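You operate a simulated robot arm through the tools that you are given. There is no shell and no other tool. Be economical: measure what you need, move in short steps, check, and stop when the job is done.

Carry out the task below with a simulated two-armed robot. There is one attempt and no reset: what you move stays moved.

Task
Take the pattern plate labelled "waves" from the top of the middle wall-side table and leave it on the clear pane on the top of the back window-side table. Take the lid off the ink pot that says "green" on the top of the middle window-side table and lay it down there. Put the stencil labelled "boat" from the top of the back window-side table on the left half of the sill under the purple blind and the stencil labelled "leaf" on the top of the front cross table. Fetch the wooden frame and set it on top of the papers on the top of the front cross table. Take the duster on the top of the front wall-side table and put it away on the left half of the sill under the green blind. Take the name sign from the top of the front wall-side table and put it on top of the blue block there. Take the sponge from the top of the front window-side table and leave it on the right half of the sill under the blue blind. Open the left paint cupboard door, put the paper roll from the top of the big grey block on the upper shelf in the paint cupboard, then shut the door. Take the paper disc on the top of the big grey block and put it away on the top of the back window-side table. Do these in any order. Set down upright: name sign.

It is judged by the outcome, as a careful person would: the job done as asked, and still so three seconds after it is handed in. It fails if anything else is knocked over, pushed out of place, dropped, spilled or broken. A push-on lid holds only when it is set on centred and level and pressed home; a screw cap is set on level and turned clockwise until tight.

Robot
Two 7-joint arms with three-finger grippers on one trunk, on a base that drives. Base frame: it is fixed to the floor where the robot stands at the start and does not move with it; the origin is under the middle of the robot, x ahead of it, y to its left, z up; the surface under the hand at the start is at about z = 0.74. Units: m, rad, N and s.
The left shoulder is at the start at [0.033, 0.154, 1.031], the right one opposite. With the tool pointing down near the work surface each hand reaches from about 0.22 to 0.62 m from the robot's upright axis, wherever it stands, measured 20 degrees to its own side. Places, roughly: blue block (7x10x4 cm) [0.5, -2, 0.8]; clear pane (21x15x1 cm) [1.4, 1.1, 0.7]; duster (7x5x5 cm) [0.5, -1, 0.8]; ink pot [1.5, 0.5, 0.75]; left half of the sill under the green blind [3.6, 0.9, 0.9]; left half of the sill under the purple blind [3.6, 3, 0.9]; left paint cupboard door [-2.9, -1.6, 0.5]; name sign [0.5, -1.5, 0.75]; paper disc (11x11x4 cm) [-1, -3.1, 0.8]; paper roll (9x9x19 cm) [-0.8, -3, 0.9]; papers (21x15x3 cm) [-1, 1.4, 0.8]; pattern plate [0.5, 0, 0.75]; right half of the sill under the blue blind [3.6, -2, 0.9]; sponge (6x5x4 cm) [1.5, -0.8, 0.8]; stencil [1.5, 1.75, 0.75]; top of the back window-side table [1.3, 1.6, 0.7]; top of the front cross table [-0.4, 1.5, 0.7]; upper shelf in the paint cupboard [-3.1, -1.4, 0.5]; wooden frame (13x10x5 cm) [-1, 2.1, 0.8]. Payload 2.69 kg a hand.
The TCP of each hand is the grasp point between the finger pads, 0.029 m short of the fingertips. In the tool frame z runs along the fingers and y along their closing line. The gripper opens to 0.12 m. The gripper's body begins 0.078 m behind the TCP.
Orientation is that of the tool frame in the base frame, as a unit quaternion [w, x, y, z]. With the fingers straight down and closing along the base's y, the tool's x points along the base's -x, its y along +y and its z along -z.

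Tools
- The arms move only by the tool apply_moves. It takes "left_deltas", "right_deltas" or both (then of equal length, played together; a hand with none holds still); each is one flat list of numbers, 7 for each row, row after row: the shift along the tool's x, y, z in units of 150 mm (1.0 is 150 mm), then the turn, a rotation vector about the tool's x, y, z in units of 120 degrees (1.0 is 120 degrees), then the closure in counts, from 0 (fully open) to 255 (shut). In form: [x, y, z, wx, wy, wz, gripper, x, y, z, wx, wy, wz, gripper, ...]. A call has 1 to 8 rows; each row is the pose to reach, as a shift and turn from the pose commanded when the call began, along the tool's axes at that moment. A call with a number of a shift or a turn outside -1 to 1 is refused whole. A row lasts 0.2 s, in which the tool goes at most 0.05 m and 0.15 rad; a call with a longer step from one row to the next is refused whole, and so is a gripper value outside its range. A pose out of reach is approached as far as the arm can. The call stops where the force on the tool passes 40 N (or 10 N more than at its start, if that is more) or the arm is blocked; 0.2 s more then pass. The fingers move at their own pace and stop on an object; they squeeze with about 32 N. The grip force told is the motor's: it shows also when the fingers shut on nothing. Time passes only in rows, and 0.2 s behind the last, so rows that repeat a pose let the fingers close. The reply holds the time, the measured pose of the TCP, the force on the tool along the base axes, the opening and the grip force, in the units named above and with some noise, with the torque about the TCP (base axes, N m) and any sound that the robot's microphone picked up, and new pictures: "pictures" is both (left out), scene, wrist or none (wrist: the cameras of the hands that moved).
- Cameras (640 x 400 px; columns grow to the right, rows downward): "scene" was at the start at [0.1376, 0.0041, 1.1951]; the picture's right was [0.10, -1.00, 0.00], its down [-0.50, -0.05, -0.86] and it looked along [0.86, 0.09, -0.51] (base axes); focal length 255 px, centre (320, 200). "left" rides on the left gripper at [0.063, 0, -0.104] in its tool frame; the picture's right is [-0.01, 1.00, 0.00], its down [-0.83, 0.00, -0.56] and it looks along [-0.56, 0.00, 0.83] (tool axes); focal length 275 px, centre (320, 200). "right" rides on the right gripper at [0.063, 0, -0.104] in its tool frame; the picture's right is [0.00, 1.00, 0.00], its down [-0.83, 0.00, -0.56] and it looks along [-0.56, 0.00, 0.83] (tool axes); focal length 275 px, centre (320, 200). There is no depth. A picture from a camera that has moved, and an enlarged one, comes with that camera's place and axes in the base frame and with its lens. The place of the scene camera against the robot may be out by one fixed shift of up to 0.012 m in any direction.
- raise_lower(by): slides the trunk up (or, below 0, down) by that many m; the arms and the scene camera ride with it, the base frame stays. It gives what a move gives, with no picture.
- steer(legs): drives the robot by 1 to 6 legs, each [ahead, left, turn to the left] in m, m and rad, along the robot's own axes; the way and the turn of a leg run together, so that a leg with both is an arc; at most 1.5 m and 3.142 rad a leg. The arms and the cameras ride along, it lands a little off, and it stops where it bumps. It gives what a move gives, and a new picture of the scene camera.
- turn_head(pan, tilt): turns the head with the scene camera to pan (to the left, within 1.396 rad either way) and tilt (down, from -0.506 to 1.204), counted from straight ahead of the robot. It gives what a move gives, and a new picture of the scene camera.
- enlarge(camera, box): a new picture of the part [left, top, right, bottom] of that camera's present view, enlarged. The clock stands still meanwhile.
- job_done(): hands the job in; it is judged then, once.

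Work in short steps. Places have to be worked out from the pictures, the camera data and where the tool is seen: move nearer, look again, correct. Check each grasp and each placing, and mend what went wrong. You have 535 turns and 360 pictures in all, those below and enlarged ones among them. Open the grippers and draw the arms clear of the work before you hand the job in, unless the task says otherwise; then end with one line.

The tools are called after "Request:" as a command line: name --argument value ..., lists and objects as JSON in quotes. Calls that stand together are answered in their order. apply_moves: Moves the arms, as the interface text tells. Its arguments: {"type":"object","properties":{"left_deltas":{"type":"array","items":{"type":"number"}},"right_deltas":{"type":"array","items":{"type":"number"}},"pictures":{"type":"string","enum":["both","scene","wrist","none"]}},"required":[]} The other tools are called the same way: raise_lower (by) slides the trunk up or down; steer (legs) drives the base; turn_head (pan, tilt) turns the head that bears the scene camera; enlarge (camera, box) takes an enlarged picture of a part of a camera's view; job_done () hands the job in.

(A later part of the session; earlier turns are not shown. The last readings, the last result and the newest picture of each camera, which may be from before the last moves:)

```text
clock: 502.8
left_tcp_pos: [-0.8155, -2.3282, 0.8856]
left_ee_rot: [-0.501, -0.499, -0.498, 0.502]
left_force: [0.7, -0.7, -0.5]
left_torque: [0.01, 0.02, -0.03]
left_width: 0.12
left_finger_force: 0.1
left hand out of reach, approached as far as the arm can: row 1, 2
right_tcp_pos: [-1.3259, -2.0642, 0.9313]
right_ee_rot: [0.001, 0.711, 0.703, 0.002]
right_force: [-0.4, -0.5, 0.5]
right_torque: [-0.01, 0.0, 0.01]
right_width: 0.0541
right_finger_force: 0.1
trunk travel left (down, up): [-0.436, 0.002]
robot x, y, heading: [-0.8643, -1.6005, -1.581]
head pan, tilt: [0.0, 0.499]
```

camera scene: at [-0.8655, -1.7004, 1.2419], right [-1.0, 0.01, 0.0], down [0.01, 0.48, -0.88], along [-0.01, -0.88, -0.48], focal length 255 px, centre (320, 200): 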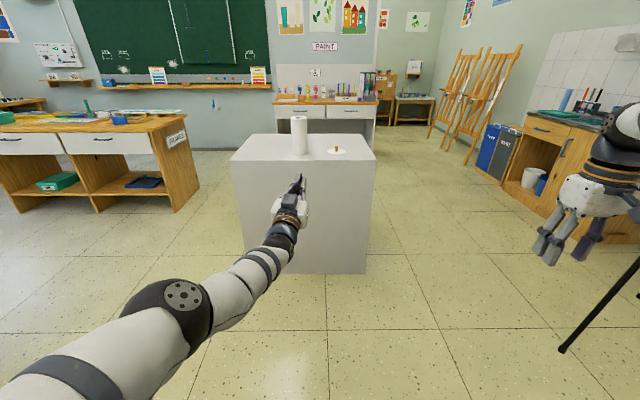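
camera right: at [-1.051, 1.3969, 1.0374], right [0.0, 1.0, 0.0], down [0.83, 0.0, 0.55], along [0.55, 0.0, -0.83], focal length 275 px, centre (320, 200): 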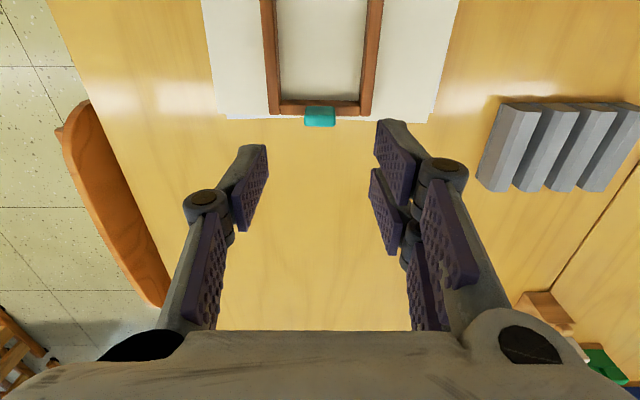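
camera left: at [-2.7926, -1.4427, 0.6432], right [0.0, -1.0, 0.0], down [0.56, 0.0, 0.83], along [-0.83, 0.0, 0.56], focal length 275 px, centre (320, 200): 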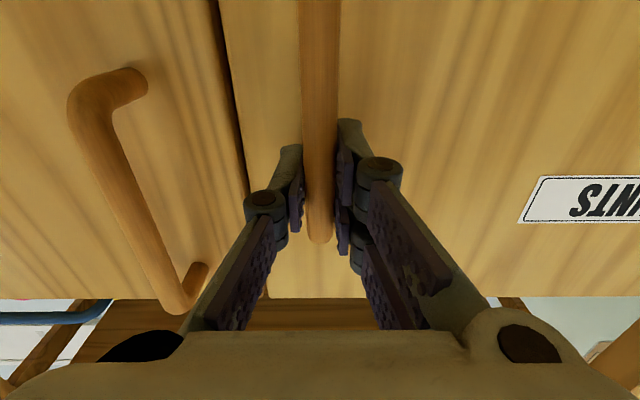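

Level at z 0.886. Driving over to line up with the roll, stopping short to check.

Request:
steer --legs '[[0, 0.065, 0.01], [0.5, 0, 0]]'

Request:
enlarge --camera "left" --box '[0, 0, 640, 400]'

```text
clock: 506.5
left_tcp_pos: [-0.7427, -2.8224, 0.8855]
left_ee_rot: [0.504, 0.496, 0.502, -0.498]
left_force: [0.0, -0.2, 0.5]
left_torque: [-0.02, -0.04, 0.0]
left_width: 0.12
left_finger_force: 0.0
right_tcp_pos: [-1.2537, -2.5637, 0.932]
right_ee_rot: [0.0, 0.706, 0.708, 0.002]
right_force: [0.7, 0.0, 0.2]
right_torque: [0.0, 0.04, -0.02]
right_width: 0.054
right_finger_force: 0.0
trunk travel left (down, up): [-0.436, 0.002]
robot x, y, heading: [-0.8002, -2.0974, -1.57]
head pan, tilt: [0.0, 0.499]
camera scene: at [-0.7996, -2.195, 1.2419], right [-1.0, 0.0, 0.0], down [0.0, 0.48, -0.88], along [0.0, -0.88, -0.48], focal length 255 px, centre (320, 200)
```

scene: 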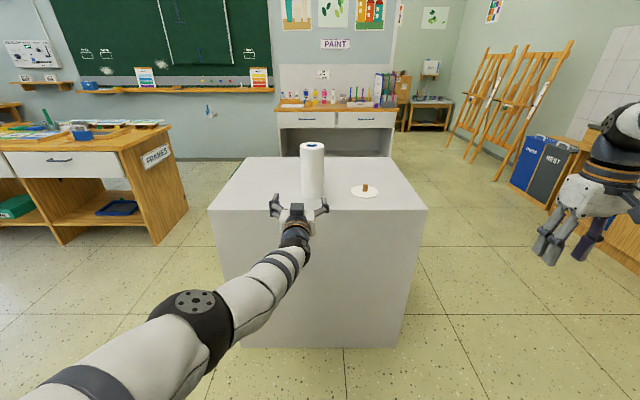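

```text
1.00 times, centred on (320, 200) of left (not enlarged: the box is as wide or as high as the picture)
camera zoom: at [-0.7437, -2.7171, 0.8232], right [1.0, 0.01, 0.01], down [-0.01, 0.56, 0.83], along [0.01, -0.83, 0.56], focal length 275 px, centre (320, 200)
```

zoom: 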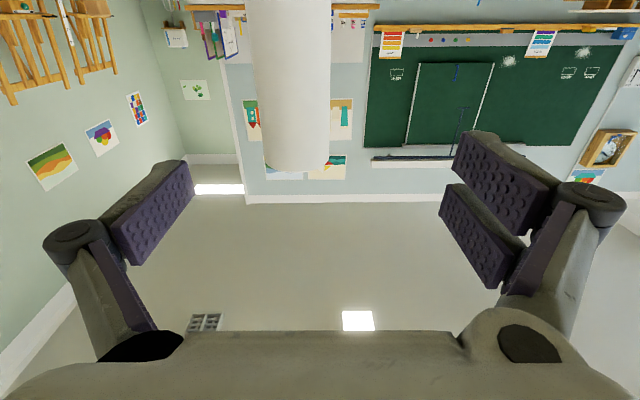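

Roll centre ≈(-0.776,-3.035). Shifting right 3.3 cm and driving forward 0.205 m around it.

Request:
steer --legs '[[0, -0.033, 0], [0.15, 0, 0]]'

Request:
enlarge --camera "left" --box '[0, 0, 640, 400]'

```text
clock: 508.4
left_tcp_pos: [-0.7748, -2.9703, 0.8858]
left_ee_rot: [0.504, 0.496, 0.502, -0.498]
left_force: [0.8, -1.2, -0.5]
left_torque: [-0.04, 0.03, 0.03]
left_width: 0.1199
left_finger_force: 0.0
right_tcp_pos: [-1.2876, -2.7133, 0.9311]
right_ee_rot: [0.0, 0.706, 0.708, 0.002]
right_force: [-0.3, -0.2, -0.6]
right_torque: [0.05, 0.03, -0.04]
right_width: 0.054
right_finger_force: 0.1
trunk travel left (down, up): [-0.436, 0.002]
robot x, y, heading: [-0.8344, -2.2402, -1.57]
head pan, tilt: [0.0, 0.499]
camera scene: at [-0.8327, -2.344, 1.2419], right [-1.0, 0.0, 0.0], down [0.0, 0.48, -0.88], along [0.0, -0.88, -0.48], focal length 255 px, centre (320, 200)
```

scene: 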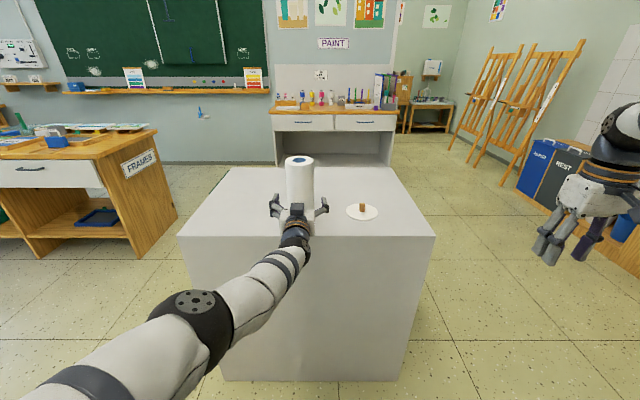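

```text
1.00 times, centred on (320, 200) of left (not enlarged: the box is as wide or as high as the picture)
camera zoom: at [-0.7765, -2.8659, 0.8229], right [1.0, 0.01, 0.01], down [-0.01, 0.56, 0.83], along [0.01, -0.83, 0.56], focal length 275 px, centre (320, 200)
```

zoom: 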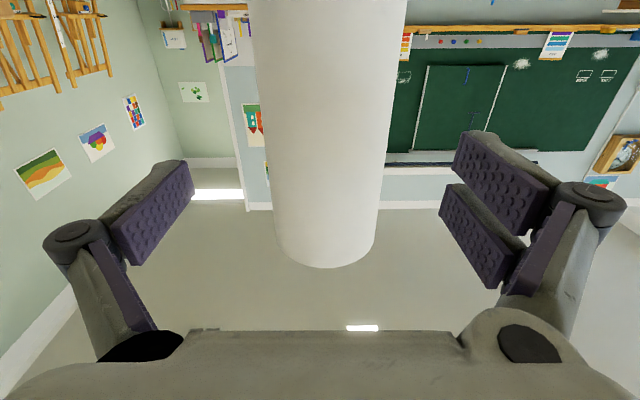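

Centred. Forward 6 cm more and closing on the roll.

Request:
steer --legs '[[0.06, 0, 0]]'

Request:
apply_moves --left_deltas '[0, 0, 0, 0, 0, 0, 255, 0, 0, 0, 0, 0, 0, 255, 0, 0, 0, 0, 0, 0, 255]' --pictures "wrist"

```text
clock: 509.4
left_tcp_pos: [-0.7739, -3.0305, 0.8867]
left_ee_rot: [0.504, 0.496, 0.501, -0.499]
left_force: [0.6, -0.9, -0.1]
left_torque: [-0.04, 0.0, 0.02]
left_width: 0.1198
left_finger_force: 0.1
right_tcp_pos: [-1.2874, -2.7718, 0.9315]
right_ee_rot: [0.0, 0.707, 0.707, 0.002]
right_force: [-0.1, -0.4, 0.8]
right_torque: [0.04, -0.03, -0.01]
right_width: 0.0543
right_finger_force: 0.1
trunk travel left (down, up): [-0.436, 0.002]
robot x, y, heading: [-0.8293, -2.3016, -1.57]
head pan, tilt: [0.0, 0.499]
camera scene: at [-0.8327, -2.4039, 1.2419], right [-1.0, 0.0, 0.0], down [0.0, 0.48, -0.88], along [0.0, -0.88, -0.48], focal length 255 px, centre (320, 200)
```

scene: 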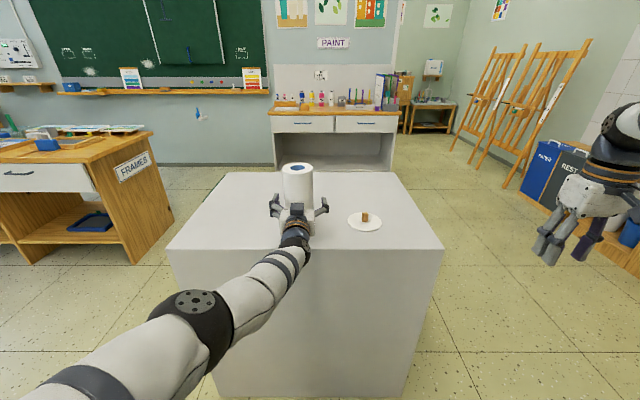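

```text
clock: 510.1
left_tcp_pos: [-0.7746, -3.0292, 0.8882]
left_ee_rot: [0.505, 0.496, 0.5, -0.499]
left_force: [0.1, 0.7, 0.7]
left_torque: [-0.01, 0.1, -0.03]
left_width: 0.0819
left_finger_force: 31.8
right_tcp_pos: [-1.2877, -2.7724, 0.9317]
right_ee_rot: [0.0, 0.706, 0.708, 0.003]
right_force: [0.5, -0.9, -0.1]
right_torque: [-0.01, 0.01, 0.01]
right_width: 0.0542
right_finger_force: 0.0
trunk travel left (down, up): [-0.436, 0.002]
robot x, y, heading: [-0.8318, -2.3028, -1.568]
head pan, tilt: [0.0, 0.499]
camera left: at [-0.7766, -2.9251, 0.8237], right [1.0, 0.01, 0.01], down [-0.01, 0.56, 0.83], along [0.01, -0.83, 0.56], focal length 275 px, centre (320, 200)
```

left: 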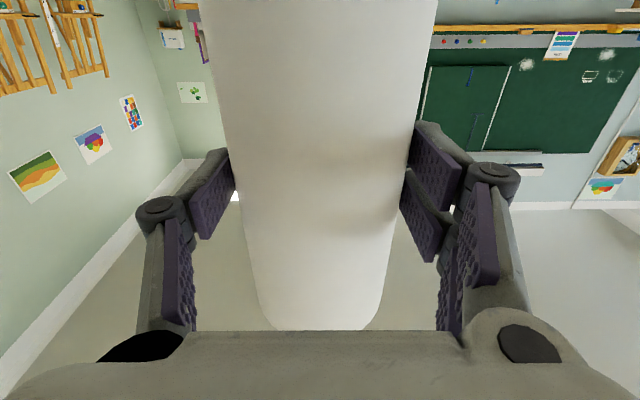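

Roll gripped (82 mm). Lifting it with the arm.

Request:
apply_moves --left_deltas '[-0.06, 0, 0, 0, 0, 0, 255, -0.12, 0, 0, 0, 0, 0, 255, -0.2, 0, 0, 0, 0, 0, 255, -0.28, 0, 0, 0, 0, 0, 255, -0.28, 0, 0, 0, 0, 0, 255]' --pictures "scene"

```text
clock: 511.4
left_tcp_pos: [-0.7779, -3.0386, 0.9259]
left_ee_rot: [0.504, 0.496, 0.501, -0.499]
left_force: [0.6, 0.3, -1.9]
left_torque: [0.02, -0.05, 0.02]
left_width: 0.0821
left_finger_force: 32.5
left hand out of reach, approached as far as the arm can: row 2, 3, 4, 5
right_tcp_pos: [-1.2864, -2.7724, 0.9315]
right_ee_rot: [0.0, 0.706, 0.708, 0.003]
right_force: [0.3, -0.4, 0.1]
right_torque: [-0.01, -0.02, 0.0]
right_width: 0.0541
right_finger_force: 0.0
trunk travel left (down, up): [-0.436, 0.002]
robot x, y, heading: [-0.8329, -2.3008, -1.569]
head pan, tilt: [0.0, 0.499]
camera scene: at [-0.8326, -2.4031, 1.2419], right [-1.0, 0.0, 0.0], down [0.0, 0.48, -0.88], along [0.0, -0.88, -0.48], focal length 255 px, centre (320, 200)
```

scene: 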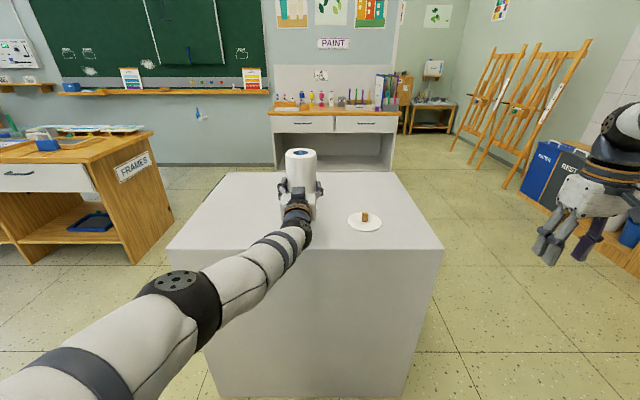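

Roll lifted. Backing away from the block, then settling the arm into its comfortable pose and lowering the trunk.

Request:
steer --legs '[[-0.65, 0, 0], [-0.35, 0.0, 0]]'

Request:
apply_moves --left_deltas '[0.1, 0, 0, 0, 0, 0, 255, 0.2, 0, 0, 0, 0, 0, 255, 0.28, 0, 0, 0, 0, 0, 255, 0.28, 0, 0, 0, 0, 0, 255]' --pictures "none"

Request:
raise_lower --by -0.1

```text
clock: 516.8
left_tcp_pos: [-0.778, -2.0392, 0.9261]
left_ee_rot: [0.505, 0.495, 0.502, -0.498]
left_force: [-1.0, -1.3, -0.1]
left_torque: [0.04, -0.02, 0.02]
left_width: 0.0816
left_finger_force: 32.1
right_tcp_pos: [-1.287, -1.7716, 0.9324]
right_ee_rot: [0.001, 0.705, 0.709, 0.003]
right_force: [0.2, 0.6, 0.1]
right_torque: [-0.03, 0.0, 0.03]
right_width: 0.0543
right_finger_force: 0.0
trunk travel left (down, up): [-0.436, 0.002]
robot x, y, heading: [-0.8322, -1.3055, -1.569]
head pan, tilt: [0.0, 0.499]
camera scene: at [-0.8327, -1.4028, 1.242], right [-1.0, 0.0, 0.0], down [0.0, 0.48, -0.88], along [0.0, -0.88, -0.48], focal length 255 px, centre (320, 200)
```

scene: 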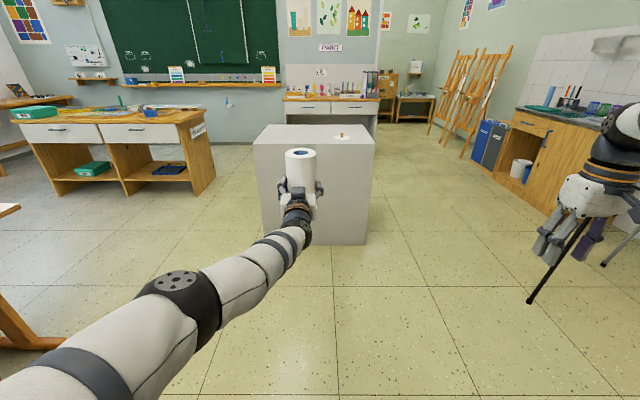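

```text
clock: 517.8
left_tcp_pos: [-0.771, -2.0294, 0.8877]
left_ee_rot: [0.506, 0.495, 0.502, -0.498]
left_force: [0.3, 0.5, -1.1]
left_torque: [0.04, 0.01, -0.02]
left_width: 0.0818
left_finger_force: 32.0
left hand out of reach, approached as far as the arm can: row 1, 2, 3, 4
right_tcp_pos: [-1.2872, -1.7741, 0.9317]
right_ee_rot: [0.0, 0.706, 0.708, 0.003]
right_force: [0.0, 0.1, -0.1]
right_torque: [0.02, -0.03, 0.0]
right_width: 0.0539
right_finger_force: 0.1
trunk travel left (down, up): [-0.436, 0.002]
robot x, y, heading: [-0.832, -1.3047, -1.565]
head pan, tilt: [0.0, 0.499]
```

```text
clock: 519.2
left_tcp_pos: [-0.7717, -1.9765, 0.5479]
left_ee_rot: [0.415, 0.572, 0.578, -0.407]
left_force: [-0.4, -0.7, -1.8]
left_torque: [0.03, 0.0, 0.0]
left_width: 0.0814
left_finger_force: 31.7
right_tcp_pos: [-1.287, -1.7728, 0.8316]
right_ee_rot: [0.0, 0.706, 0.708, 0.001]
right_force: [0.0, -0.1, 0.2]
right_torque: [0.01, -0.01, 0.0]
right_width: 0.0541
right_finger_force: 0.0
trunk travel left (down, up): [-0.336, 0.102]
robot x, y, heading: [-0.8341, -1.3037, -1.566]
head pan, tilt: [0.0, 0.499]
```

The arm re-solved with the trunk move (z 0.55, pitched down 19°). Levelling it here, near the height needed for the shelf.

Request:
apply_moves --left_deltas '[-0.1, 0, -0.03, 0, -0.06, 0, 255, -0.2, 0, -0.07, 0, -0.12, 0, 255, -0.33, 0, -0.11, 0, -0.157, 0, 255, -0.33, 0, -0.11, 0, -0.157, 0, 255]' --pictures "none"

```text
clock: 520.2
left_tcp_pos: [-0.7714, -1.9754, 0.603]
left_ee_rot: [0.504, 0.498, 0.502, -0.495]
left_force: [0.2, 0.2, -0.3]
left_torque: [0.04, -0.01, 0.03]
left_width: 0.0814
left_finger_force: 31.7
left hand out of reach, approached as far as the arm can: row 2
right_tcp_pos: [-1.2867, -1.7737, 0.8313]
right_ee_rot: [0.0, 0.706, 0.708, 0.002]
right_force: [0.3, 0.3, -0.1]
right_torque: [0.03, 0.01, -0.02]
right_width: 0.0542
right_finger_force: 0.1
trunk travel left (down, up): [-0.336, 0.102]
robot x, y, heading: [-0.8296, -1.3014, -1.571]
head pan, tilt: [0.0, 0.499]
```

Level at z 0.603. Raising 2.5 cm, then driving to a pre-entry point in front of the open cupboard, turned slightly left.

Request:
apply_moves --left_deltas '[-0.08, 0, 0, 0, 0, 0, 255, -0.17, 0, 0, 0, 0, 0, 255, -0.17, 0, 0, 0, 0, 0, 255]' --pictures "none"

Request:
steer --legs '[[-0.27, 0, 0], [0, 0, -1.37], [1.15, 0, 0]]'

```text
clock: 521.0
left_tcp_pos: [-0.7742, -1.9866, 0.6185]
left_ee_rot: [0.504, 0.498, 0.503, -0.494]
left_force: [0.4, 0.3, -1.7]
left_torque: [0.01, 0.01, -0.02]
left_width: 0.0813
left_finger_force: 31.9
left hand out of reach, approached as far as the arm can: row 1, 2, 3
right_tcp_pos: [-1.2869, -1.7733, 0.8323]
right_ee_rot: [0.0, 0.706, 0.709, 0.002]
right_force: [0.2, 0.4, -0.3]
right_torque: [0.01, 0.03, 0.01]
right_width: 0.0541
right_finger_force: 0.0
trunk travel left (down, up): [-0.336, 0.102]
robot x, y, heading: [-0.831, -1.3022, -1.57]
head pan, tilt: [0.0, 0.499]
```

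```text
clock: 531.7
left_tcp_pos: [-2.6098, -1.4582, 0.6185]
left_ee_rot: [0.078, 0.704, 0.075, -0.702]
left_force: [0.4, -0.6, -1.4]
left_torque: [-0.01, -0.06, 0.01]
left_width: 0.0809
left_finger_force: 32.2
right_tcp_pos: [-2.5045, -0.9133, 0.8316]
right_ee_rot: [0.002, 0.995, 0.102, 0.002]
right_force: [-0.7, 0.4, -0.5]
right_torque: [-0.02, -0.02, -0.03]
right_width: 0.0542
right_finger_force: 0.0
trunk travel left (down, up): [-0.336, 0.102]
robot x, y, heading: [-1.952, -1.2613, -2.938]
head pan, tilt: [0.0, 0.499]
camera scene: at [-2.1233, -1.3055, 1.127], right [-0.2, 0.98, 0.0], down [0.47, 0.1, -0.88], along [-0.86, -0.18, -0.48], focal length 255 px, centre (320, 200)
```

scene: 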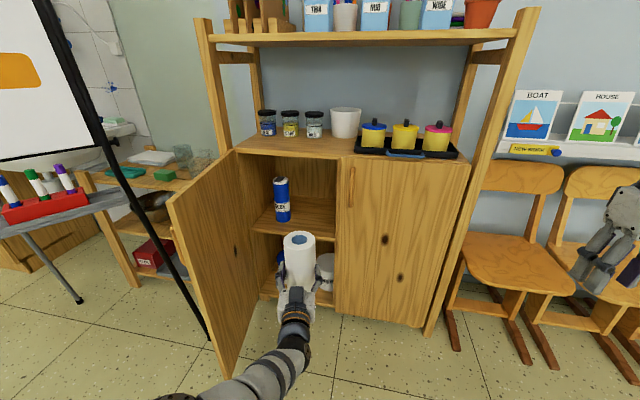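

The shelf front is at z≈0.507 and the roll's bottom is at ≈0.518, so I need a bit more clearance. Raising the trunk 2 cm and re-reading.

Request:
raise_lower --by 0.02

```text
clock: 532.4
left_tcp_pos: [-2.6141, -1.4582, 0.6513]
left_ee_rot: [-0.077, -0.698, -0.074, 0.708]
left_force: [0.9, -0.3, -1.4]
left_torque: [0.01, 0.01, 0.0]
left_width: 0.081
left_finger_force: 31.9
right_tcp_pos: [-2.5035, -0.9136, 0.8524]
right_ee_rot: [0.002, 0.995, 0.102, 0.002]
right_force: [0.5, 0.9, -0.7]
right_torque: [0.0, -0.01, -0.01]
right_width: 0.0542
right_finger_force: 0.1
trunk travel left (down, up): [-0.356, 0.082]
robot x, y, heading: [-1.9504, -1.2694, -2.939]
head pan, tilt: [0.0, 0.499]
```

Now at 0.651 – good clearance. Driving in, first 0.25 m.

Request:
steer --legs '[[0.25, -0.008, 0]]'

```text
clock: 534.2
left_tcp_pos: [-2.8578, -1.5009, 0.6518]
left_ee_rot: [-0.078, -0.697, -0.075, 0.709]
left_force: [0.8, 0.6, -1.7]
left_torque: [0.02, -0.01, 0.0]
left_width: 0.081
left_finger_force: 32.1
right_tcp_pos: [-2.748, -0.9556, 0.8511]
right_ee_rot: [0.002, 0.995, 0.102, 0.002]
right_force: [0.1, 0.0, -0.4]
right_torque: [-0.02, 0.02, 0.0]
right_width: 0.0539
right_finger_force: 0.1
trunk travel left (down, up): [-0.356, 0.082]
robot x, y, heading: [-2.1963, -1.3079, -2.935]
head pan, tilt: [0.0, 0.499]
camera scene: at [-2.3595, -1.3462, 1.1497], right [-0.2, 0.98, 0.0], down [0.47, 0.1, -0.88], along [-0.86, -0.18, -0.48], focal length 255 px, centre (320, 200)
```

scene: 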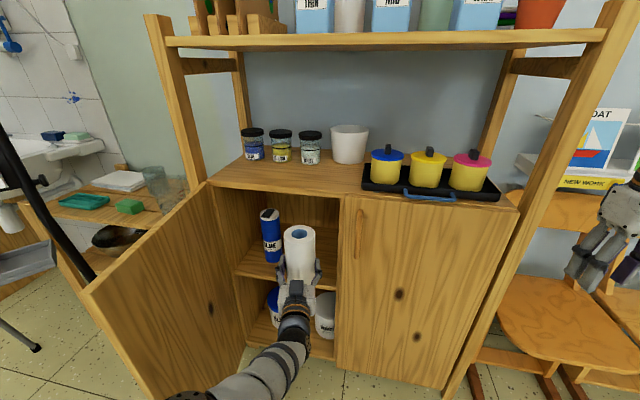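

The right hand would come close to the cupboard post, so I'm drawing it back first.

Request:
apply_moves --right_deltas '[0.2, 0, -0.1, 0, 0, 0, 130, 0.45, 0, -0.2, 0, 0, 0, 130, 0.7, 0, -0.3, 0, 0, 0, 130, 0.95, 0, -0.4, 0, 0, 0, 130, 0.95, -0.2, -0.4, 0, 0, 0, 130]' --pictures "none"

```text
clock: 535.4
left_tcp_pos: [-2.8584, -1.5003, 0.6515]
left_ee_rot: [-0.078, -0.697, -0.073, 0.709]
left_force: [1.1, -0.4, -0.3]
left_torque: [0.04, -0.03, -0.01]
left_width: 0.0808
left_finger_force: 31.8
right_tcp_pos: [-2.6142, -0.8983, 0.913]
right_ee_rot: [0.001, 0.995, 0.102, 0.001]
right_force: [0.2, -0.4, -0.5]
right_torque: [-0.01, -0.01, 0.01]
right_width: 0.059
right_finger_force: 0.0
trunk travel left (down, up): [-0.356, 0.082]
robot x, y, heading: [-2.1965, -1.3078, -2.931]
head pan, tilt: [0.0, 0.499]
```

Right hand clear. Driving the last 0.17 m in.

Request:
steer --legs '[[0.17, 0, 0]]'

Request:
enlarge --camera "scene" --box '[200, 180, 440, 330]'

```text
clock: 536.8
left_tcp_pos: [-3.0233, -1.5348, 0.6506]
left_ee_rot: [-0.077, -0.698, -0.073, 0.709]
left_force: [-0.3, 0.5, -1.9]
left_torque: [-0.01, -0.03, 0.01]
left_width: 0.0808
left_finger_force: 32.1
right_tcp_pos: [-2.7792, -0.9312, 0.914]
right_ee_rot: [0.001, 0.995, 0.101, 0.002]
right_force: [0.6, 0.1, -0.6]
right_torque: [-0.01, -0.05, -0.04]
right_width: 0.0589
right_finger_force: 0.1
trunk travel left (down, up): [-0.356, 0.082]
robot x, y, heading: [-2.357, -1.3442, -2.933]
head pan, tilt: [0.0, 0.499]
camera scene: at [-2.5244, -1.3803, 1.1497], right [-0.2, 0.98, 0.0], down [0.47, 0.1, -0.88], along [-0.86, -0.18, -0.48], focal length 255 px, centre (320, 200)
```

scene: 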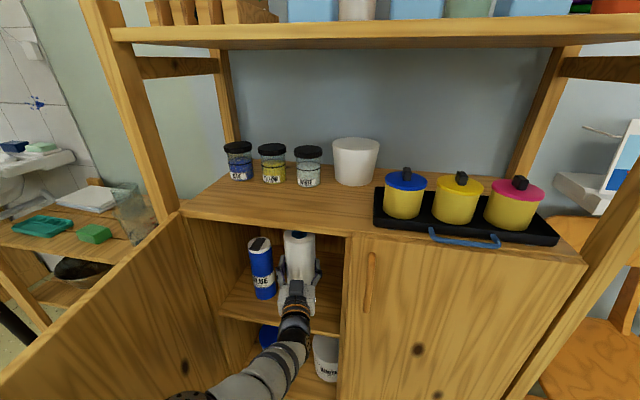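

```text
2.67 times, centred on (320, 255) of scene
camera zoom: at [-2.5244, -1.3803, 1.1497], right [-0.2, 0.98, 0.0], down [0.47, 0.1, -0.88], along [-0.86, -0.18, -0.48], focal length 680 px, centre (320, 53)
```

zoom: 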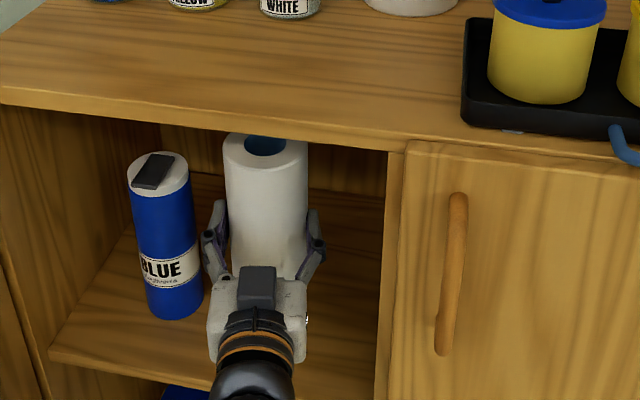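

The left finger is close to the bottle, so shifting 3.5 cm right before lowering.

Request:
steer --legs '[[0.0, -0.035, 0]]'

Request:
apply_moves --left_deltas '[0.07, 0, 0, 0, 0, 0, 255, 0.14, 0, 0, 0, 0, 0, 255, 0.2, 0, 0, 0, 0, 0, 255, 0.2, 0, 0, 0, 0, 0, 255]' --pictures "none"

```text
clock: 537.8
left_tcp_pos: [-3.0293, -1.5012, 0.6515]
left_ee_rot: [-0.078, -0.697, -0.073, 0.709]
left_force: [-0.7, 0.2, -0.7]
left_torque: [0.01, -0.04, 0.0]
left_width: 0.0809
left_finger_force: 31.9
right_tcp_pos: [-2.7864, -0.8989, 0.9138]
right_ee_rot: [0.002, 0.995, 0.102, 0.002]
right_force: [-0.3, 0.7, 0.2]
right_torque: [-0.04, 0.03, -0.03]
right_width: 0.0586
right_finger_force: 0.1
trunk travel left (down, up): [-0.356, 0.082]
robot x, y, heading: [-2.3652, -1.3082, -2.938]
head pan, tilt: [0.0, 0.499]
camera scene: at [-2.5309, -1.3459, 1.1498], right [-0.2, 0.98, 0.0], down [0.47, 0.1, -0.88], along [-0.86, -0.18, -0.48], focal length 255 px, centre (320, 200)
```

scene: 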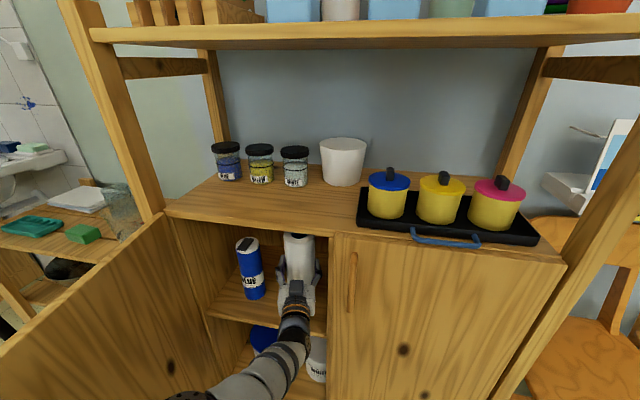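

```text
clock: 538.8
left_tcp_pos: [-3.0161, -1.5076, 0.6349]
left_ee_rot: [-0.077, -0.698, -0.074, 0.708]
left_force: [-1.0, 0.3, -0.5]
left_torque: [0.0, -0.02, 0.01]
left_width: 0.0807
left_finger_force: 32.4
left hand out of reach, approached as far as the arm can: row 1, 2, 3, 4
right_tcp_pos: [-2.7853, -0.899, 0.9127]
right_ee_rot: [0.002, 0.995, 0.102, 0.001]
right_force: [-0.3, -0.3, 0.1]
right_torque: [0.01, -0.01, 0.0]
right_width: 0.0587
right_finger_force: 0.0
trunk travel left (down, up): [-0.356, 0.082]
robot x, y, heading: [-2.3703, -1.3087, -2.935]
head pan, tilt: [0.0, 0.499]
```

Continuing to lower gently.

Request:
apply_moves --left_deltas '[0.05, 0, 0, 0, 0, 0, 255, 0.1, 0, 0, 0, 0, 0, 255, 0.15, 0, 0, 0, 0, 0, 255, 0.15, 0, 0, 0, 0, 0, 255]' --pictures "none"

```text
clock: 539.8
left_tcp_pos: [-3.0068, -1.5098, 0.6233]
left_ee_rot: [-0.077, -0.698, -0.074, 0.708]
left_force: [0.5, -0.7, -2.1]
left_torque: [0.03, -0.02, -0.01]
left_width: 0.0808
left_finger_force: 32.0
left hand out of reach, approached as far as the arm can: row 1, 2, 3, 4
right_tcp_pos: [-2.7848, -0.8971, 0.9129]
right_ee_rot: [0.001, 0.995, 0.102, 0.002]
right_force: [0.7, 0.0, 0.2]
right_torque: [0.0, 0.01, 0.01]
right_width: 0.059
right_finger_force: 0.1
trunk travel left (down, up): [-0.356, 0.082]
robot x, y, heading: [-2.3699, -1.3093, -2.935]
head pan, tilt: [0.0, 0.499]
```

Request:
apply_moves --left_deltas '[0.05, 0, 0, 0, 0, 0, 255, 0.1, 0, 0, 0, 0, 0, 255, 0.15, 0, 0, 0, 0, 0, 255, 0.15, 0, 0, 0, 0, 0, 255]' --pictures "none"

Request:
enlarge --camera "scene" --box '[200, 200, 360, 300]'

```text
clock: 540.8
left_tcp_pos: [-3.0021, -1.5127, 0.6171]
left_ee_rot: [-0.078, -0.698, -0.074, 0.708]
left_force: [-0.6, -0.1, -1.2]
left_torque: [-0.03, -0.03, 0.02]
left_width: 0.0809
left_finger_force: 32.4
left hand out of reach, approached as far as the arm can: row 1, 2, 3, 4
right_tcp_pos: [-2.7863, -0.8973, 0.9126]
right_ee_rot: [0.002, 0.995, 0.101, 0.001]
right_force: [-0.4, 0.1, 0.7]
right_torque: [0.0, -0.01, 0.02]
right_width: 0.0585
right_finger_force: 0.0
trunk travel left (down, up): [-0.356, 0.082]
robot x, y, heading: [-2.368, -1.3076, -2.941]
head pan, tilt: [0.0, 0.499]
```

```text
4.00 times, centred on (280, 250) of scene
camera zoom: at [-2.5308, -1.3463, 1.1498], right [-0.2, 0.98, 0.0], down [0.47, 0.1, -0.88], along [-0.86, -0.18, -0.48], focal length 1020 px, centre (480, 0)
```

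zoom: 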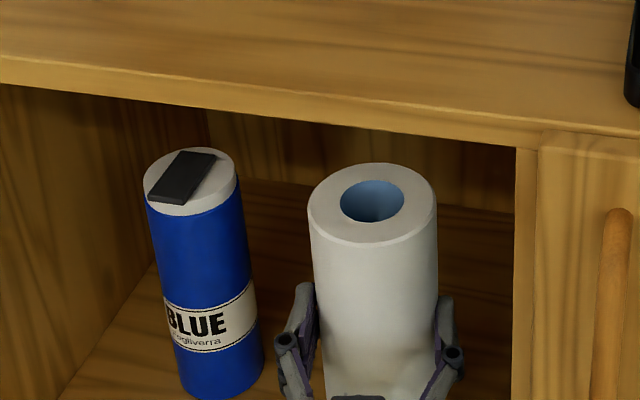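

Nearly there; using the trunk for the last centimetre in small steps.

Request:
raise_lower --by -0.004

Request:
raise_lower --by -0.004

```text
clock: 541.3
left_tcp_pos: [-3.0024, -1.5127, 0.6132]
left_ee_rot: [-0.078, -0.698, -0.075, 0.708]
left_force: [0.1, -0.4, -1.2]
left_torque: [0.01, -0.02, 0.01]
left_width: 0.0807
left_finger_force: 32.2
right_tcp_pos: [-2.7856, -0.8986, 0.9088]
right_ee_rot: [0.002, 0.995, 0.101, 0.002]
right_force: [0.5, -0.6, -0.5]
right_torque: [-0.04, -0.04, 0.02]
right_width: 0.059
right_finger_force: 0.1
trunk travel left (down, up): [-0.352, 0.086]
robot x, y, heading: [-2.3689, -1.3084, -2.933]
head pan, tilt: [0.0, 0.499]
```

```text
clock: 541.8
left_tcp_pos: [-3.0029, -1.512, 0.6082]
left_ee_rot: [-0.077, -0.697, -0.073, 0.709]
left_force: [0.7, -0.8, -0.6]
left_torque: [0.0, -0.03, -0.01]
left_width: 0.0808
left_finger_force: 31.1
right_tcp_pos: [-2.7865, -0.8993, 0.9052]
right_ee_rot: [0.002, 0.995, 0.103, 0.001]
right_force: [0.4, 1.0, 0.7]
right_torque: [0.02, 0.0, -0.02]
right_width: 0.0584
right_finger_force: 0.0
trunk travel left (down, up): [-0.348, 0.09]
robot x, y, heading: [-2.3706, -1.3104, -2.939]
head pan, tilt: [0.0, 0.499]
```

Request:
raise_lower --by -0.004

Request:
raise_lower --by -0.004

```text
clock: 542.4
left_tcp_pos: [-3.0027, -1.5129, 0.6046]
left_ee_rot: [-0.078, -0.697, -0.074, 0.709]
left_force: [-0.4, -0.5, -0.1]
left_torque: [0.02, -0.05, 0.0]
left_width: 0.0808
left_finger_force: 32.1
right_tcp_pos: [-2.785, -0.8982, 0.9013]
right_ee_rot: [0.002, 0.995, 0.102, 0.001]
right_force: [0.6, 0.3, 0.2]
right_torque: [0.01, 0.02, -0.01]
right_width: 0.0587
right_finger_force: 0.0
trunk travel left (down, up): [-0.344, 0.094]
robot x, y, heading: [-2.3661, -1.3073, -2.942]
head pan, tilt: [0.0, 0.499]
```

```text
clock: 542.9
left_tcp_pos: [-3.0022, -1.5116, 0.6021]
left_ee_rot: [-0.078, -0.698, -0.074, 0.708]
left_force: [-0.1, 0.1, -1.2]
left_torque: [0.0, -0.03, -0.03]
left_width: 0.0807
left_finger_force: 31.4
right_tcp_pos: [-2.787, -0.8967, 0.8972]
right_ee_rot: [0.002, 0.995, 0.104, 0.002]
right_force: [-0.2, -0.5, -0.1]
right_torque: [-0.02, 0.0, -0.01]
right_width: 0.0587
right_finger_force: 0.1
trunk travel left (down, up): [-0.34, 0.098]
robot x, y, heading: [-2.3702, -1.3055, -2.94]
head pan, tilt: [0.0, 0.499]
```

Request:
raise_lower --by -0.006

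Request:
raise_lower --by -0.004

```text
clock: 543.5
left_tcp_pos: [-3.0024, -1.5132, 0.5949]
left_ee_rot: [-0.077, -0.697, -0.073, 0.709]
left_force: [0.2, -0.6, -0.5]
left_torque: [0.02, -0.02, 0.0]
left_width: 0.0806
left_finger_force: 32.0
right_tcp_pos: [-2.7866, -0.8974, 0.8903]
right_ee_rot: [0.001, 0.995, 0.102, 0.002]
right_force: [0.5, -0.4, 0.1]
right_torque: [0.01, -0.02, 0.03]
right_width: 0.0586
right_finger_force: 0.1
trunk travel left (down, up): [-0.334, 0.104]
robot x, y, heading: [-2.3672, -1.3076, -2.939]
head pan, tilt: [0.0, 0.499]
```

```text
clock: 544.0
left_tcp_pos: [-3.0026, -1.5121, 0.5911]
left_ee_rot: [-0.078, -0.697, -0.074, 0.709]
left_force: [-0.7, -0.6, -0.9]
left_torque: [0.05, -0.04, 0.01]
left_width: 0.0807
left_finger_force: 31.7
right_tcp_pos: [-2.7856, -0.8986, 0.8866]
right_ee_rot: [0.001, 0.995, 0.102, 0.002]
right_force: [0.7, 1.1, 0.2]
right_torque: [0.03, 0.0, -0.03]
right_width: 0.0589
right_finger_force: 0.0
trunk travel left (down, up): [-0.33, 0.108]
robot x, y, heading: [-2.3664, -1.3074, -2.934]
head pan, tilt: [0.0, 0.499]
```

Request:
enlarge --camera "left" --box '[0, 0, 640, 400]'

Request:
enlarge --camera "scene" --box '[200, 220, 360, 320]'

```text
1.00 times, centred on (320, 200) of left (not enlarged: the box is as wide or as high as the picture)
camera zoom: at [-2.9026, -1.4902, 0.5264], right [0.21, -0.98, 0.01], down [0.56, 0.13, 0.82], along [-0.8, -0.17, 0.57], focal length 275 px, centre (320, 200)
```

zoom: 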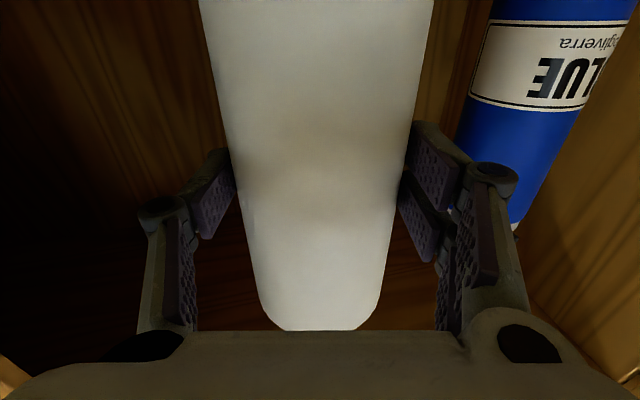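

```text
4.00 times, centred on (280, 270) of scene
camera zoom: at [-2.541, -1.3484, 1.1204], right [-0.2, 0.98, 0.0], down [0.47, 0.1, -0.88], along [-0.86, -0.18, -0.48], focal length 1020 px, centre (480, -80)
```

zoom: 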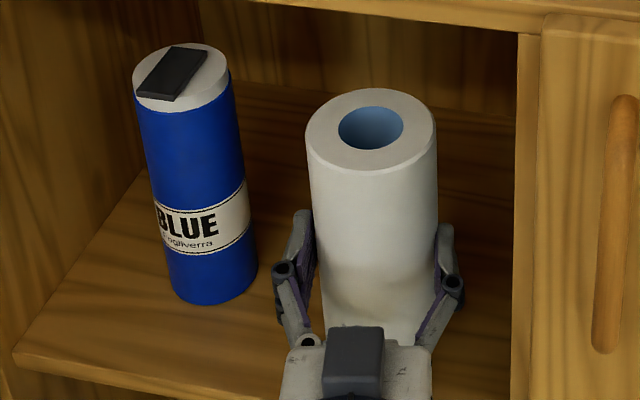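

Still no contact; continuing down in small steps.

Request:
raise_lower --by -0.005

Request:
raise_lower --by -0.004

```text
clock: 544.5
left_tcp_pos: [-3.0028, -1.5132, 0.5853]
left_ee_rot: [-0.078, -0.696, -0.074, 0.709]
left_force: [-0.5, 0.5, -1.5]
left_torque: [0.0, -0.04, -0.03]
left_width: 0.0806
left_finger_force: 31.8
right_tcp_pos: [-2.7864, -0.8992, 0.8811]
right_ee_rot: [0.001, 0.995, 0.103, 0.002]
right_force: [-0.1, 0.0, 0.0]
right_torque: [-0.02, -0.01, 0.03]
right_width: 0.0587
right_finger_force: 0.1
trunk travel left (down, up): [-0.325, 0.113]
robot x, y, heading: [-2.3696, -1.3094, -2.937]
head pan, tilt: [0.0, 0.499]
```

```text
clock: 545.0
left_tcp_pos: [-3.0044, -1.5122, 0.5803]
left_ee_rot: [-0.078, -0.696, -0.074, 0.71]
left_force: [-0.6, 0.6, -0.4]
left_torque: [-0.02, -0.02, 0.02]
left_width: 0.0809
left_finger_force: 32.2
right_tcp_pos: [-2.7867, -0.9002, 0.8773]
right_ee_rot: [0.002, 0.995, 0.102, 0.002]
right_force: [0.0, -0.5, 0.9]
right_torque: [0.01, 0.03, 0.01]
right_width: 0.0591
right_finger_force: 0.1
trunk travel left (down, up): [-0.321, 0.117]
robot x, y, heading: [-2.3641, -1.3096, -2.936]
head pan, tilt: [0.0, 0.499]
```

Request:
raise_lower --by -0.005

Request:
raise_lower --by -0.004

Request:
raise_lower --by -0.004

```text
clock: 545.6
left_tcp_pos: [-3.0038, -1.512, 0.5751]
left_ee_rot: [-0.077, -0.696, -0.073, 0.71]
left_force: [-0.5, 0.5, -1.1]
left_torque: [0.0, -0.04, -0.03]
left_width: 0.0805
left_finger_force: 31.5
right_tcp_pos: [-2.7833, -0.8985, 0.8727]
right_ee_rot: [0.002, 0.995, 0.1, 0.002]
right_force: [-0.2, 0.4, 0.5]
right_torque: [-0.03, -0.01, -0.02]
right_width: 0.0588
right_finger_force: 0.1
trunk travel left (down, up): [-0.316, 0.122]
robot x, y, heading: [-2.3683, -1.3075, -2.936]
head pan, tilt: [0.0, 0.499]
```

```text
clock: 546.1
left_tcp_pos: [-3.0039, -1.5129, 0.5721]
left_ee_rot: [-0.079, -0.695, -0.074, 0.711]
left_force: [2.6, -0.3, 7.0]
left_torque: [0.08, -0.42, -0.03]
left_width: 0.0807
left_finger_force: 32.6
right_tcp_pos: [-2.7861, -0.8979, 0.8703]
right_ee_rot: [0.002, 0.995, 0.103, 0.001]
right_force: [0.8, 0.0, 0.0]
right_torque: [-0.01, -0.02, 0.0]
right_width: 0.0588
right_finger_force: 0.1
trunk travel left (down, up): [-0.312, 0.126]
robot x, y, heading: [-2.3675, -1.3099, -2.937]
head pan, tilt: [0.0, 0.499]
```

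```text
clock: 546.6
left_tcp_pos: [-3.0041, -1.5131, 0.5722]
left_ee_rot: [-0.079, -0.693, -0.074, 0.713]
left_force: [-3.3, -2.0, 22.4]
left_torque: [0.31, 0.2, -0.05]
left_width: 0.0806
left_finger_force: 32.2
right_tcp_pos: [-2.7868, -0.8979, 0.8671]
right_ee_rot: [0.001, 0.995, 0.102, 0.001]
right_force: [0.5, 0.7, -0.4]
right_torque: [-0.02, 0.03, 0.03]
right_width: 0.0585
right_finger_force: 0.0
trunk travel left (down, up): [-0.308, 0.13]
robot x, y, heading: [-2.3634, -1.3097, -2.936]
head pan, tilt: [0.0, 0.499]
```

Firm contact under the roll. Relieving 3 mm and opening the fingers slightly.

Request:
raise_lower --by 0.003

Request:
apply_moves --left_deltas '[0, 0, 0, 0, 0, 0, 70, 0, 0, 0, 0, 0, 0, 45, 0, 0, 0, 0, 0, 0, 45]' --pictures "wrist"

Request:
enlarge --camera "scene" --box '[200, 220, 360, 320]'

```text
clock: 547.2
left_tcp_pos: [-3.0035, -1.5136, 0.5707]
left_ee_rot: [-0.078, -0.695, -0.073, 0.711]
left_force: [-5.6, -5.7, 17.3]
left_torque: [-0.02, 0.56, 0.14]
left_width: 0.0802
left_finger_force: 32.0
right_tcp_pos: [-2.7866, -0.8966, 0.8674]
right_ee_rot: [0.002, 0.995, 0.103, 0.001]
right_force: [0.3, 0.6, -0.5]
right_torque: [-0.03, 0.0, 0.0]
right_width: 0.0588
right_finger_force: 0.0
trunk travel left (down, up): [-0.311, 0.127]
robot x, y, heading: [-2.367, -1.3083, -2.935]
head pan, tilt: [0.0, 0.499]
```

```text
clock: 548.0
left_tcp_pos: [-3.0043, -1.5122, 0.5696]
left_ee_rot: [-0.078, -0.696, -0.074, 0.71]
left_force: [0.4, 0.0, -0.5]
left_torque: [-0.01, 0.03, 0.01]
left_width: 0.0989
left_finger_force: 0.2
right_tcp_pos: [-2.7855, -0.8974, 0.8695]
right_ee_rot: [0.002, 0.995, 0.102, 0.001]
right_force: [0.8, 0.2, -0.4]
right_torque: [-0.02, 0.02, -0.03]
right_width: 0.0587
right_finger_force: 0.0
trunk travel left (down, up): [-0.311, 0.127]
robot x, y, heading: [-2.3668, -1.305, -2.935]
head pan, tilt: [0.0, 0.499]
camera left: at [-2.9042, -1.4903, 0.5048], right [0.21, -0.98, 0.01], down [0.56, 0.13, 0.82], along [-0.8, -0.17, 0.57], focal length 275 px, centre (320, 200)
```

left: 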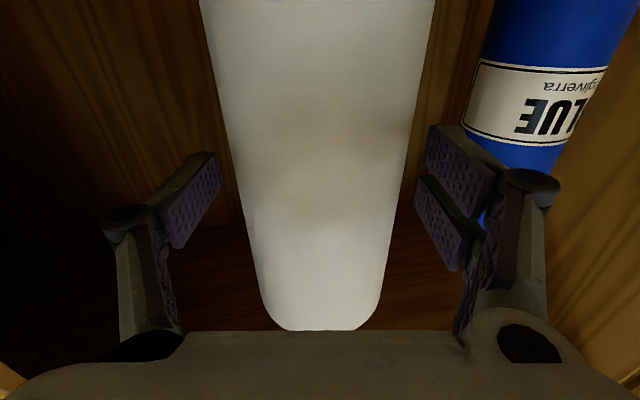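

```text
4.00 times, centred on (280, 270) of scene
camera zoom: at [-2.5466, -1.3496, 1.1002], right [-0.2, 0.98, 0.0], down [0.47, 0.1, -0.88], along [-0.86, -0.18, -0.48], focal length 1020 px, centre (480, -80)
```

zoom: 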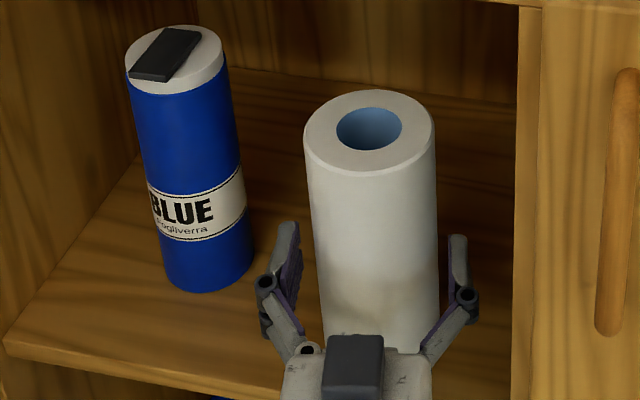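

Roll stands free. Backing straight out.

Request:
steer --legs '[[-0.3, 0, 0], [-0.25, 0, 0]]'

```text
clock: 551.4
left_tcp_pos: [-2.4649, -1.4012, 0.5717]
left_ee_rot: [-0.079, -0.695, -0.074, 0.71]
left_force: [0.1, 0.2, 0.1]
left_torque: [0.0, 0.01, 0.0]
left_width: 0.099
left_finger_force: 0.2
right_tcp_pos: [-2.2486, -0.7873, 0.8677]
right_ee_rot: [0.001, 0.995, 0.104, 0.001]
right_force: [0.9, -0.1, 0.1]
right_torque: [-0.02, -0.05, 0.02]
right_width: 0.0587
right_finger_force: 0.1
trunk travel left (down, up): [-0.311, 0.127]
robot x, y, heading: [-1.8312, -1.1969, -2.941]
head pan, tilt: [0.0, 0.499]
camera scene: at [-2.0077, -1.2377, 1.1003], right [-0.21, 0.98, 0.0], down [0.47, 0.1, -0.88], along [-0.86, -0.18, -0.48], focal length 255 px, centre (320, 200)
```

scene: 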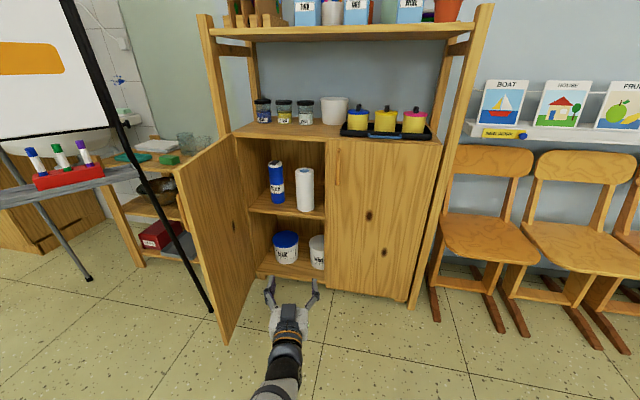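

The roll is on the upper shelf. To shut the door I go around its edge to the outer face: closing the fingers and moving left with the hand held back.

Request:
apply_moves --left_deltas '[0, 0, 0, 0, 0, 0, 255, 0, 0, 0, 0, 0, 0, 255, 0, 0, 0, 0, 0, 0, 255, 0, 0, 0, 0, 0, 0, 255]' --pictures "none"

Request:
steer --legs '[[-0.1, 0, -0.2], [0, 0.55, 0]]'

```text
clock: 552.4
left_tcp_pos: [-2.4648, -1.3999, 0.57]
left_ee_rot: [-0.079, -0.696, -0.075, 0.71]
left_force: [-0.7, -0.3, -0.2]
left_torque: [-0.02, 0.0, 0.0]
left_width: 0.0001
left_finger_force: 28.8
right_tcp_pos: [-2.2488, -0.7867, 0.8689]
right_ee_rot: [0.001, 0.995, 0.103, 0.001]
right_force: [-0.4, 0.4, 1.1]
right_torque: [0.0, 0.03, 0.0]
right_width: 0.0589
right_finger_force: 0.1
trunk travel left (down, up): [-0.311, 0.127]
robot x, y, heading: [-1.8279, -1.1968, -2.935]
head pan, tilt: [0.0, 0.499]
```

```text
clock: 557.9
left_tcp_pos: [-2.391, -1.8116, 0.5708]
left_ee_rot: [-0.007, -0.7, -0.005, 0.714]
left_force: [-1.0, 0.0, 0.1]
left_torque: [0.02, -0.03, 0.0]
left_width: 0.0002
left_finger_force: 28.7
right_tcp_pos: [-2.0563, -1.2531, 0.8683]
right_ee_rot: [0.002, 1.0, 0.003, 0.002]
right_force: [0.5, -0.7, -0.3]
right_torque: [0.06, -0.02, 0.0]
right_width: 0.0588
right_finger_force: 0.0
trunk travel left (down, up): [-0.311, 0.127]
robot x, y, heading: [-1.7297, -1.7376, -3.134]
head pan, tilt: [0.0, 0.499]
camera scene: at [-1.909, -1.7425, 1.1002], right [-0.01, 1.0, 0.0], down [0.48, 0.0, -0.88], along [-0.88, -0.01, -0.48], focal length 255 px, centre (320, 200)
```

scene: 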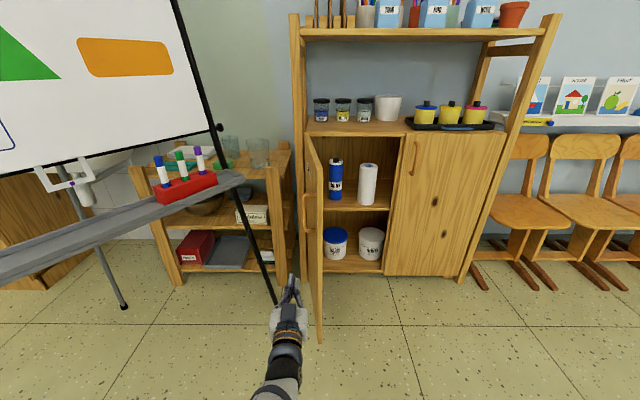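

Door is nearly edge-on at y≈-1.75, and its handle sticks out to the left. Shifting left 8 cm, then forward 0.2 m between door and flipchart leg.

Request:
steer --legs '[[0, 0.085, 0], [0.2, 0, 0]]'

```text
clock: 560.4
left_tcp_pos: [-2.5896, -1.8964, 0.5702]
left_ee_rot: [-0.007, -0.7, -0.004, 0.714]
left_force: [0.6, 0.1, 0.0]
left_torque: [0.02, 0.02, -0.01]
left_width: 0.0
left_finger_force: 28.5
right_tcp_pos: [-2.2544, -1.3383, 0.8679]
right_ee_rot: [0.003, 1.0, 0.003, 0.001]
right_force: [-0.3, -0.5, -0.1]
right_torque: [0.03, -0.06, 0.02]
right_width: 0.0588
right_finger_force: 0.1
trunk travel left (down, up): [-0.311, 0.127]
robot x, y, heading: [-1.9207, -1.8216, -3.13]
head pan, tilt: [0.0, 0.499]
camera scene: at [-2.108, -1.8279, 1.1001], right [-0.01, 1.0, 0.0], down [0.48, 0.0, -0.88], along [-0.88, 0.0, -0.48], focal length 255 px, centre (320, 200)
```

scene: 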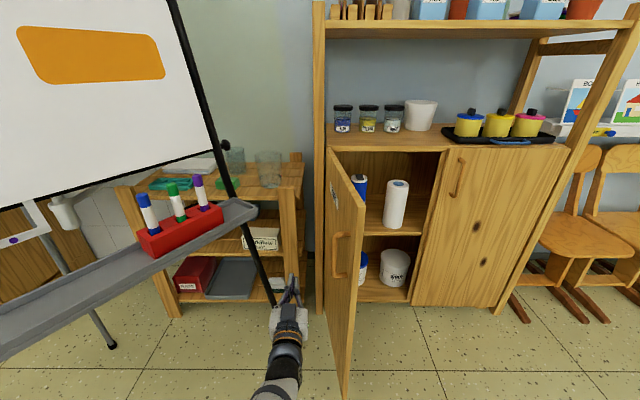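

Hand is on the door's outer side. Pushing right and forward along the closing arc.

Request:
steer --legs '[[0, -0.08, 0], [0.015, -0.05, 0], [0.025, -0.05, 0], [0.035, -0.05, 0], [0.045, -0.045, 0]]'

```text
clock: 564.3
left_tcp_pos: [-2.7113, -1.624, 0.5686]
left_ee_rot: [-0.007, -0.7, -0.004, 0.714]
left_force: [0.1, 0.6, 0.2]
left_torque: [0.04, 0.01, 0.03]
left_width: 0.0
left_finger_force: 28.8
right_tcp_pos: [-2.3767, -1.0652, 0.8673]
right_ee_rot: [0.002, 1.0, 0.003, 0.002]
right_force: [-0.7, 0.1, 0.3]
right_torque: [-0.01, 0.01, 0.0]
right_width: 0.0588
right_finger_force: 0.2
trunk travel left (down, up): [-0.311, 0.127]
robot x, y, heading: [-2.046, -1.5517, -3.134]
head pan, tilt: [0.0, 0.499]
camera scene: at [-2.2301, -1.5551, 1.1001], right [-0.01, 1.0, 0.0], down [0.48, 0.0, -0.88], along [-0.88, -0.01, -0.48], focal length 255 px, centre (320, 200)
```

scene: 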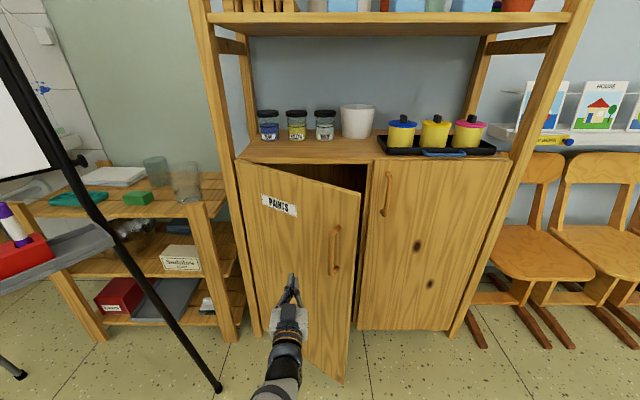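

Door ~30° open. Backing a little, shifting right for leverage, then pushing it forward to close.

Request:
steer --legs '[[-0.06, -0.09, 0], [0.08, 0, 0], [0.06, 0, 0], [0.05, 0, 0], [0.03, 0, 0]]'

```text
clock: 567.9
left_tcp_pos: [-2.8724, -1.5355, 0.5696]
left_ee_rot: [-0.007, -0.699, -0.004, 0.715]
left_force: [-0.8, -0.5, 0.1]
left_torque: [-0.01, 0.0, 0.0]
left_width: 0.0
left_finger_force: 28.1
right_tcp_pos: [-2.5387, -0.9764, 0.8673]
right_ee_rot: [0.001, 1.0, 0.002, 0.002]
right_force: [-0.3, 0.3, 0.2]
right_torque: [0.0, -0.05, -0.04]
right_width: 0.0589
right_finger_force: 0.1
trunk travel left (down, up): [-0.311, 0.127]
robot x, y, heading: [-2.2091, -1.4621, -3.137]
head pan, tilt: [0.0, 0.499]
camera scene: at [-2.3916, -1.4669, 1.1001], right [-0.01, 1.0, 0.0], down [0.48, 0.0, -0.88], along [-0.88, 0.0, -0.48], focal length 255 px, centre (320, 200)
```

scene: 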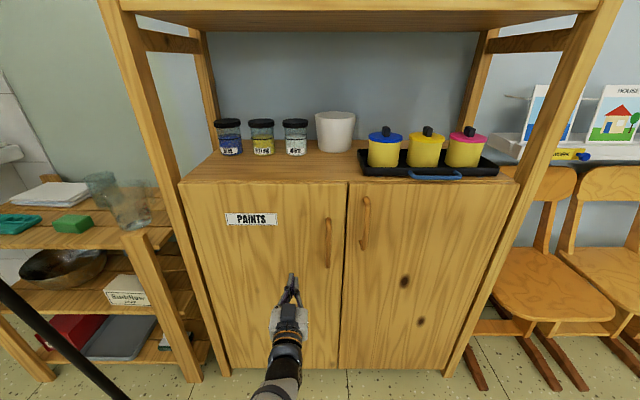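

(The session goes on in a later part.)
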